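You operate a simulated robot arm through the tools that you are given. There is no shell and no other tool. Be economical: measure what you need, move in short steps, check, and stop when the job is done.

You run a simulated robot arm. Do the job below in one go: nothing can be reset, and whatever is moved stays where it is left.

## Task
Press the yellow test button two times.

Only the result counts: the job must be done as asked and must still hold three seconds after the hand-in. Knocking over, shifting, dropping, spilling or breaking anything else fails it.

## Robot
A 6-joint arm with a two-finger parallel gripper, fixed in place. Base frame: the origin is at the foot of the arm, x ahead of it, y to its left, z up. Readings come in cm, degrees, newtons and seconds.
Its first joint turns from -66.0 to 66.0 degrees. Payload 2.9 kg.
The tool frame sits at the grasp point between the pads (the TCP): z along the fingers, y along the line on which they close. The tips reach 3 cm beyond it. Largest opening 11 cm; finger width 2, thickness 1; the body of the gripper, 4.8 by 11.2 cm, starts 5.5 cm behind the TCP.
Orientation is that of the tool frame in the base frame, as a unit quaternion [w, x, y, z]. With the fingers straight down and closing along the base's y, the tool's x points along the base's -x, its y along +y and its z along -z.

## Interface
- The arm moves only by the tool move_arm. Its argument "motion" is a list of rows, each a list of 7 numbers: the shift along the tool's x, y, z in units of 40 mm (1.0 is 40 mm), then the turn, a rotation vector about the tool's x, y, z in units of 8 degrees (1.0 is 8 degrees), then the finger opening in cm, from 0 to 11. In form: [[dx, dy, dz, rx, ry, rz, grip], ...]. A call has 1 to 20 rows; each row shifts and turns the commanded pose from where the row before left it, along the tool's axes as they then stand. A call with a number of a shift or a turn outside -1 to 1 is refused whole. A row lasts 0.2 s, in which the tool goes at most 5 cm and 8.6 degrees; a call with a longer step from one row to the next is refused whole, and so is a gripper value outside its range. A pose out of reach is approached as far as the arm can. The call stops where the force on the tool passes 40 N (or 10 N more than at its start, if that is more) or the arm is blocked; 0.2 s more then pass. The fingers move at their own pace (about 10.8 cm/s each) and stop on an object; they squeeze with about 35 N. The grip force told is the motor's: it shows also when the fingers shut on nothing. Time passes only in rows, and 0.2 s behind the last, so rows that do not move let the fingers close. The reply holds the time, the measured pose of the TCP, the force on the tool along the base axes, the opening and the grip force, in the units named above and with some noise, and new pictures: "show" is both (left out), scene, wrist or none.
- Cameras (640 x 400 px; columns grow to the right, rows downward): "scene" is fixed at [5.53, 41.61, 140.51]; the picture's right is [-0.93, -0.37, 0.00], its down [-0.13, 0.34, -0.93] and it looks along [0.34, -0.87, -0.37] (base axes); focal length 346 px, centre (320, 200). "wrist" rides on the gripper at [-3.6, 0, -5.7] in the tool frame; the picture's right is [0.00, -1.00, 0.00], its down [0.97, 0.00, -0.24] and it looks along [0.24, 0.00, 0.97] (tool axes); focal length 218 px, centre (320, 200).
- measure_at(camera, pixels): for up to 12 pixels [column, row] of the newest picture of that camera ("zoom" is the newest enlarged one), the place [x, y, z] in the base frame of the surface seen there, good to about 0.2 cm. It takes no simulated time.
- close_up(camera, box): a new picture of the part [left, top, right, bottom] of that camera's present view, enlarged. It takes no simulated time.
- job_done(): hands the job in; it is judged then, once.

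Work in short steps. Measure before you move; look again where a grasp or a placing could have gone wrong, and mend it. You have 60 turns and 120 pictures in all, those below and enlarged ones among them. Open the gripper and draw the arm clear of the work before you hand the job in, unless the task says otherwise; then end with one line.

The tools are called as a command line: name --pt "numbers of a row" for each row, then --argument value for the rest, lists and objects as JSON in quotes. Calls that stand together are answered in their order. move_arm: Moves the arm, as the interface text tells. Its arguments: {"type":"object","properties":{"motion":{"type":"array","items":{"type":"array","items":{"type":"number"}}},"show":{"type":"string","enum":["both","scene","wrist","none"]}},"required":["motion"]} The other tools are called the same way: measure_at (camera, pixels) gives the place of the surface under pixels of a picture; close_up (camera, box) takes an enlarged picture of a part of a camera's view; job_done () hands the job in.

At the start:

```text
time_s: 0.0
ee_pos: [32.39, -18.96, 119.43]
tool_rot: [0.0, -0.001, 1.0, 0.0]
contact_force: [-0.5, 0.2, 0.4]
width: 11.02
grasp_force: 0.2
```

scene: 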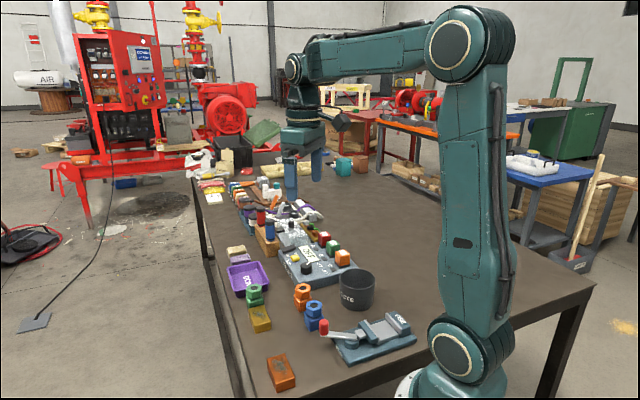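
wrist: 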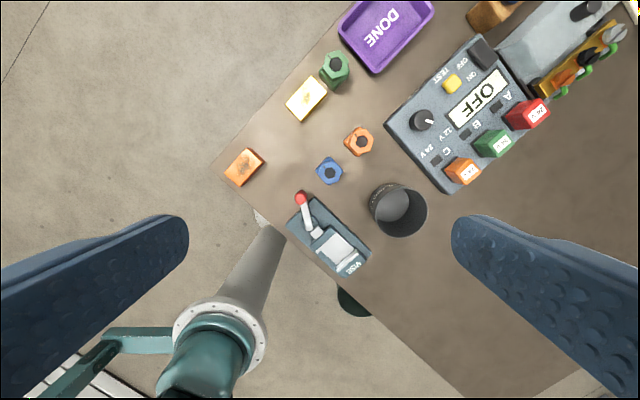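

The wrist view shows a panel with a yellow button at about (452,84), labelled TEST. I take a close look at it.

close_up --camera "wrist" --box '[380, 20, 560, 200]'

close_up --camera "scene" --box '[220, 180, 420, 305]'

measure_at --camera "wrist" --pixels '[[452, 84], [446, 92], [468, 84], [440, 80], [422, 119], [482, 52], [490, 100], [500, 140], [525, 112]]'

```text
2.22 times, centred on (470, 110) of wrist
```

zoom: 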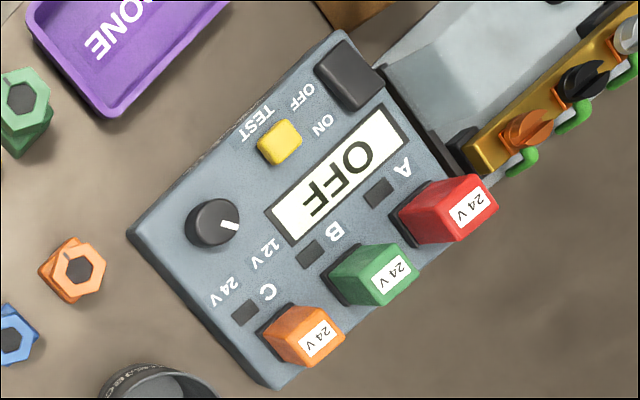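

```text
3.20 times, centred on (320, 242) of scene
```

zoom: 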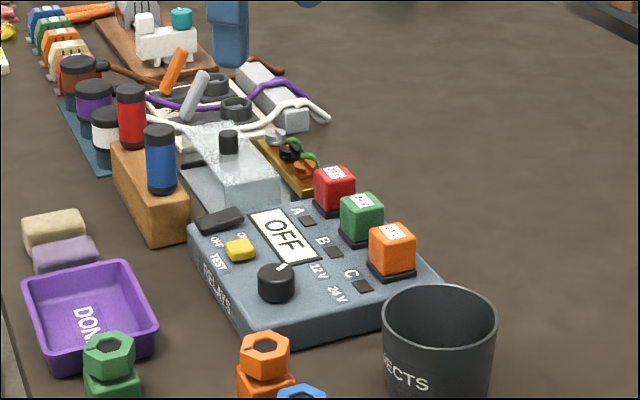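

```text
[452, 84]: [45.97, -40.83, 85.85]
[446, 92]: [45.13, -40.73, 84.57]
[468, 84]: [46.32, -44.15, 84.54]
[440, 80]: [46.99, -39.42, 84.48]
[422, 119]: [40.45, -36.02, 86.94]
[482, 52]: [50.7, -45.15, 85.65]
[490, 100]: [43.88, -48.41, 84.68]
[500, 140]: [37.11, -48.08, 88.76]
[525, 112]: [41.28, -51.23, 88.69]
```

The button top is at about (46.0, -40.8, 85.9) by the wrist camera, but the panel face reads lower than the stated table height. I cross-check it with the scene camera and the table level.

measure_at --camera "zoom" --pixels '[[240, 247], [240, 258], [222, 220], [277, 272], [280, 238], [215, 255], [500, 250], [160, 270], [391, 238], [160, 130], [228, 135]]'

measure_at --camera "wrist" --pixels '[[300, 140], [452, 82], [455, 80], [450, 86], [460, 82], [446, 84], [440, 240]]'

```text
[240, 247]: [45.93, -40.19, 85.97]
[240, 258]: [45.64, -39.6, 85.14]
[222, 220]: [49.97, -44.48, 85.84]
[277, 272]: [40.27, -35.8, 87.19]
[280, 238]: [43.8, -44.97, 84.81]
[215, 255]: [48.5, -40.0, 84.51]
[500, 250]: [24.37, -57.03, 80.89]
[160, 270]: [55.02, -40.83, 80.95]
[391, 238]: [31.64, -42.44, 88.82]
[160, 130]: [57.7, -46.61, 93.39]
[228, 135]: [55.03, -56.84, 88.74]
```

```text
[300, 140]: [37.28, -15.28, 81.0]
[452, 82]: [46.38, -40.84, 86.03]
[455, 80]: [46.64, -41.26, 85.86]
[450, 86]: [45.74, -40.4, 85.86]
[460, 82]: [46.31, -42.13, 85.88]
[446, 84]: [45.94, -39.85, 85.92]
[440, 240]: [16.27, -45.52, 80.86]
```

Both cameras agree: the button top is at (46.1, -40.9, 85.9), the panel at 84.5 and the table at 81. I close the fingers, move over the button at the present height, then come down to TCP z about 100.

move_arm --pt "-0.489 -0.783 0 0 0 0 0" --pt "-0.489 -0.783 0 0 0 0 0" --pt "-0.489 -0.783 0 0 0 0 0" --pt "-0.489 -0.783 0 0 0 0 0" --pt "-0.489 -0.783 0 0 0 0 0" --pt "-0.489 -0.783 0 0 0 0 0" --pt "-0.489 -0.783 0 0 0 0 0" --pt "0 0 0.9 0 0 0 0" --pt "0 0 0.9 0 0 0 0" --pt "0 0 0.9 0 0 0 0" --pt "0 0 0.9 0 0 0 0" --pt "0 0 0.9 0 0 0 0" --pt "0 0 0 0 0 0 0"

```text
time_s: 2.8
ee_pos: [44.86, -39.47, 101.06]
tool_rot: [-0.001, -0.001, 1.0, -0.001]
contact_force: [1.1, -0.2, 1.3]
width: 0.01
grasp_force: 35.1
out of reach, approached as far as the arm can: row 7
```

scene: 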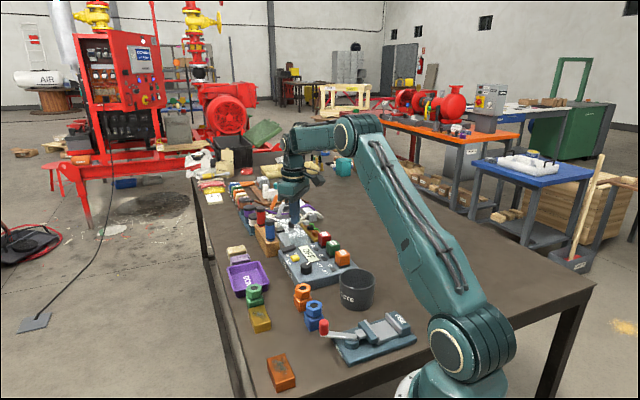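
wrist: 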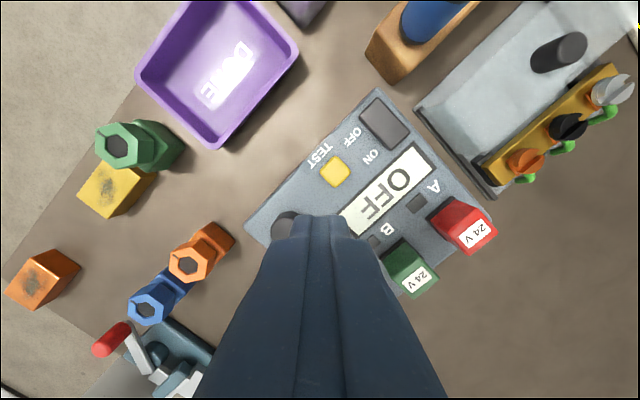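

The reach limit left the TCP 1.2 and 1.4 cm short of the target, and the button now shows at (335,172). I re-measure it from this closer view.

measure_at --camera "wrist" --pixels '[[335, 170], [324, 171], [345, 170], [334, 160], [336, 181], [350, 160]]'

```text
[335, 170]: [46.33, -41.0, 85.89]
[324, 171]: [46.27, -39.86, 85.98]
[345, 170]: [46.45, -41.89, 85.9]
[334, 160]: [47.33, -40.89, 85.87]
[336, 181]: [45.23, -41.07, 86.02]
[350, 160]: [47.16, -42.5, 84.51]
```

The button centre is about (46.3, -40.9, 85.9). I shift by +1.45 in x and -1.45 in y, and go down to TCP z about 91, which leaves the tips about 2 cm above it.

move_arm --pt "-0.36 0.0 0.2 0 0 0 0" --pt "0 -0.36 0.5 0 0 0 0" --pt "0 0 0.9 0 0 0 0" --pt "0 0 0.9 0 0 0 0" --pt "0 0 0 0 0 0 0"

```text
time_s: 4.0
ee_pos: [46.25, -40.63, 90.95]
tool_rot: [0.0, 0.0, 1.0, 0.0]
contact_force: [0.3, -0.8, -0.4]
width: 0.0
grasp_force: 34.5
```

scene: 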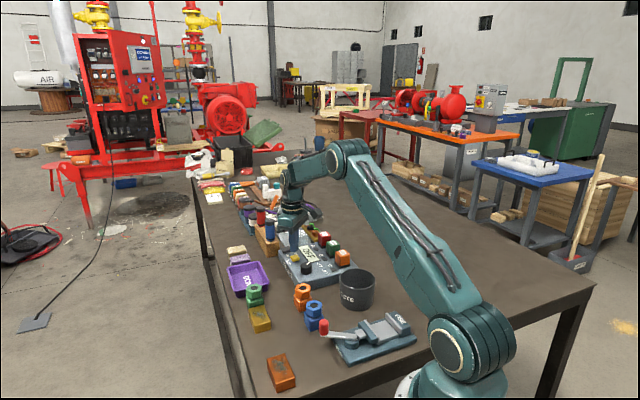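
wrist: 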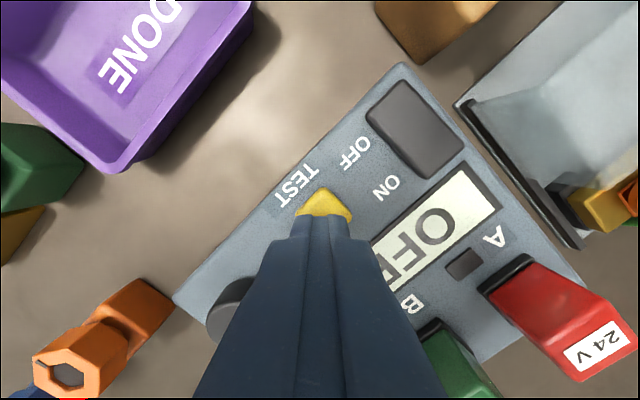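

The tips are at z about 88 and lined up with the button. I correct y by -0.2 and go down slowly to make contact, watching the force.

move_arm --pt "0 -0.05 0.2 0 0 0 0" --pt "0 0 0.15 0 0 0 0" --pt "0 0 0.1 0 0 0 0" --pt "0 0 0.05 0 0 0 0" --pt "0 0 0.04 0 0 0 0" --show "wrist"

```text
time_s: 5.2
ee_pos: [46.27, -40.94, 88.9]
tool_rot: [0.0, 0.0, 1.0, 0.0]
contact_force: [-1.2, 0.6, 1.9]
width: 0.0
grasp_force: 34.6
```

wrist: 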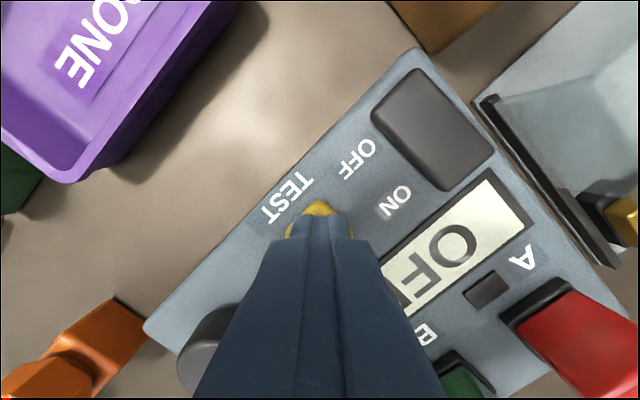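

The tips are at z about 85.9 and just touching. I press on in small steps of about 1 mm.

move_arm --pt "0 0 0.025 0 0 0 0" --pt "0 0 0.025 0 0 0 0" --pt "0 0 0.025 0 0 0 0" --show "wrist"

```text
time_s: 6.0
ee_pos: [46.27, -41.05, 88.61]
tool_rot: [0.0, 0.0, 1.0, 0.0]
contact_force: [-0.7, 0.9, 2.3]
width: 0.0
grasp_force: 35.1
```

wrist: 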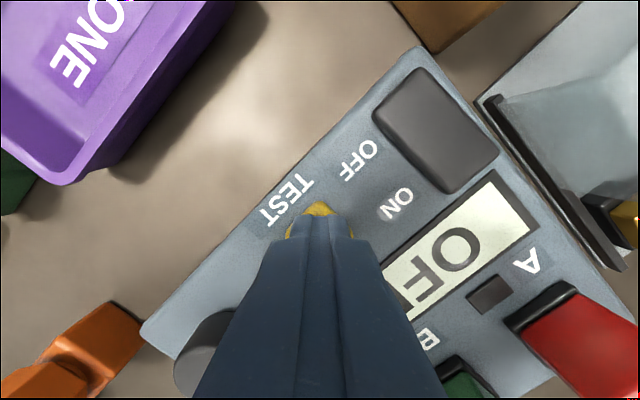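

The force is small, about 2 N, and the button is going down with the tips. I press on until there is a firm stop.

move_arm --pt "0 0 0.025 0 0 0 0" --pt "0 0 0.025 0 0 0 0" --show "wrist"

```text
time_s: 6.6
ee_pos: [46.41, -40.92, 88.3]
tool_rot: [0.0, -0.001, 1.0, 0.0]
contact_force: [-0.7, 3.6, 6.0]
width: 0.0
grasp_force: 35.6
```

wrist: 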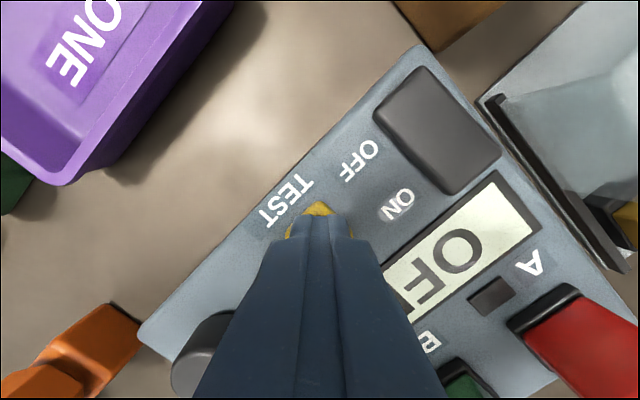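

The force is now about 6 N at 88.3. I go on another 1 to 2 mm, looking for the end stop.

move_arm --pt "0 0 0.02 0 0 0 0" --pt "0 0 0.02 0 0 0 0" --show "wrist"

```text
time_s: 7.2
ee_pos: [46.41, -41.04, 88.21]
tool_rot: [0.001, -0.002, 1.0, -0.001]
contact_force: [0.3, 5.2, 13.1]
width: 0.01
grasp_force: 35.0
```

wrist: 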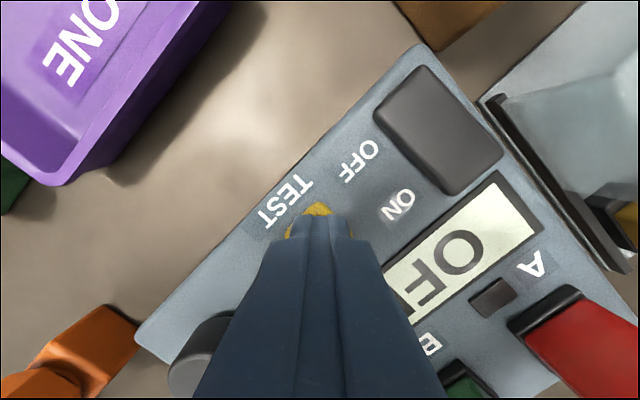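

The force rose to 13 N over less than 1 mm, so the button is at its stop. I lift fully clear to release it and check the display and the panel.

move_arm --pt "0 0 -0.1 0 0 0 0" --pt "0 0 -0.2 0 0 0 0" --pt "0 0 -0.4 0 0 0 0" --pt "0 0 0 0 0 0 0"

close_up --camera "scene" --box '[220, 180, 420, 305]'

```text
time_s: 8.2
ee_pos: [46.3, -41.01, 90.96]
tool_rot: [0.0, 0.0, 1.0, 0.001]
contact_force: [0.2, 0.4, -0.1]
width: 0.0
grasp_force: 35.1
```

scene: 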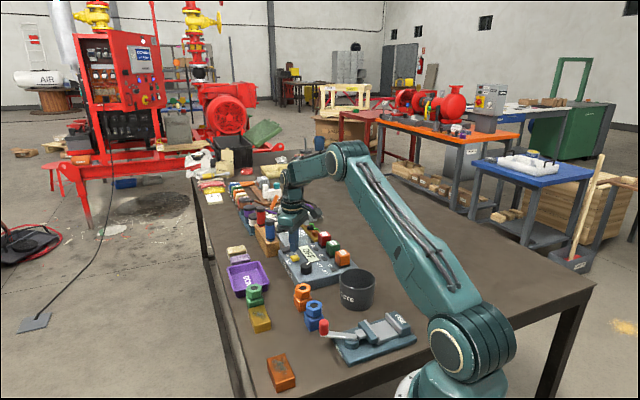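
wrist: 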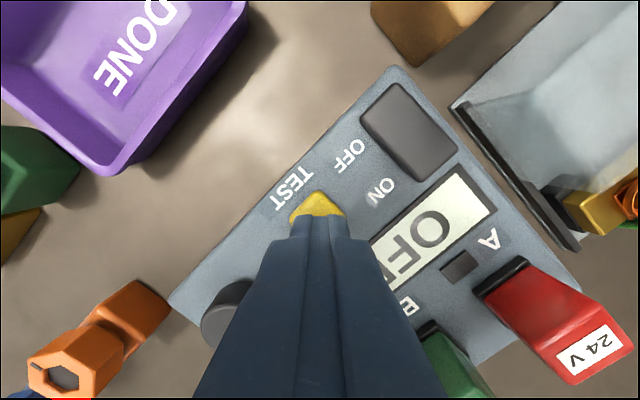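

```text
3.20 times, centred on (320, 242) of scene
```

zoom: 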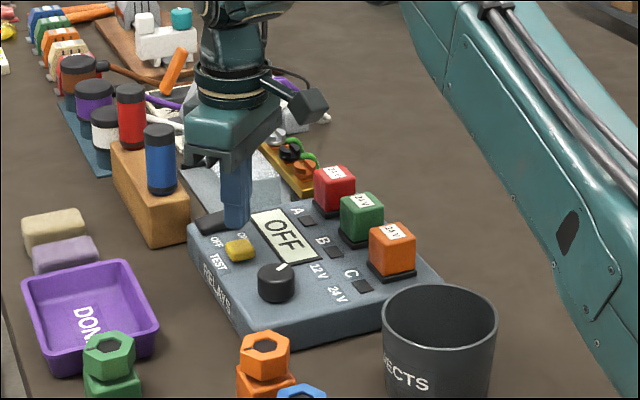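

The panel has not moved and the button has sprung back up. I make the second press to the same depth, ending with the same small steps.

move_arm --pt "0 0 0.4 0 0 0 0" --pt "0 0 0.1 0 0 0 0" --pt "0 0 0.08 0 0 0 0" --pt "0 0 0.05 0 0 0 0" --pt "0 0 0.04 0 0 0 0" --pt "0 0 0.02 0 0 0 0" --pt "0 0 0.015 0 0 0 0" --show "wrist"

```text
time_s: 9.8
ee_pos: [46.33, -40.94, 88.25]
tool_rot: [0.002, 0.0, 1.0, -0.001]
contact_force: [2.8, 1.6, 13.3]
width: 0.0
grasp_force: 35.3
```

wrist: 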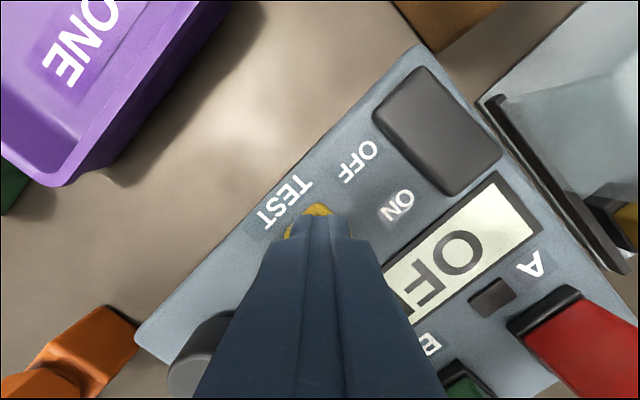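

The second press reached the same depth and the same 13 N. I lift up and back clear, then open the gripper.

move_arm --pt "0 0 -0.2 0 0 0 0" --pt "0 0 -0.5 0 0 0 0" --pt "0 0 -0.9 0 0 0 0" --pt "0 0 -0.9 0 0 0 0" --pt "0.3 0.4 -0.8 0 0 0 0" --pt "0.4 0.6 -0.8 0 0 0 0" --pt "0.4 0.7 -0.8 0 0 0 0" --pt "0.4 0.7 -0.8 0 0 0 11" --pt "0.4 0.7 -0.5 0 0 0 11" --pt "0.4 0.7 0 0 0 0 11" --pt "0 0 0 0 0 0 11" --pt "0 0 0 0 0 0 11"

close_up --camera "scene" --box '[220, 180, 420, 305]'

```text
time_s: 12.4
ee_pos: [37.05, -25.71, 112.83]
tool_rot: [0.001, 0.0, 1.0, 0.0]
contact_force: [-0.2, -0.9, 0.0]
width: 10.98
grasp_force: 0.1
```

scene: 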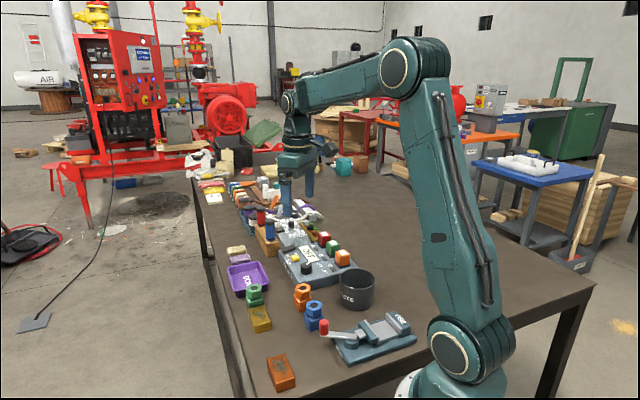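
wrist: 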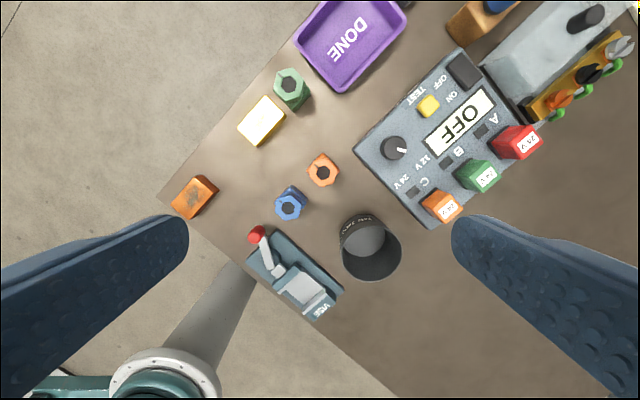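

```text
3.20 times, centred on (320, 242) of scene
```

zoom: 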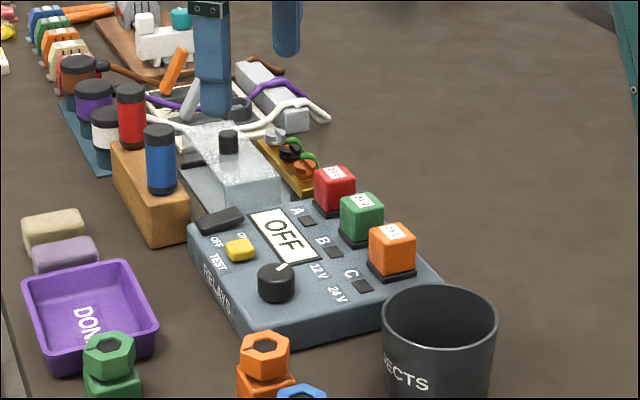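

The arm is clear with the gripper open, the button is back up, and the panel and its neighbours look the same as at the start. I hand the job in.

job_done

```text
The job is handed in.
```

I pressed the yellow TEST button twice, each time to its end stop with a full release after. The display read OFF throughout, so nothing on the panel confirmed the presses; nothing else looks moved.
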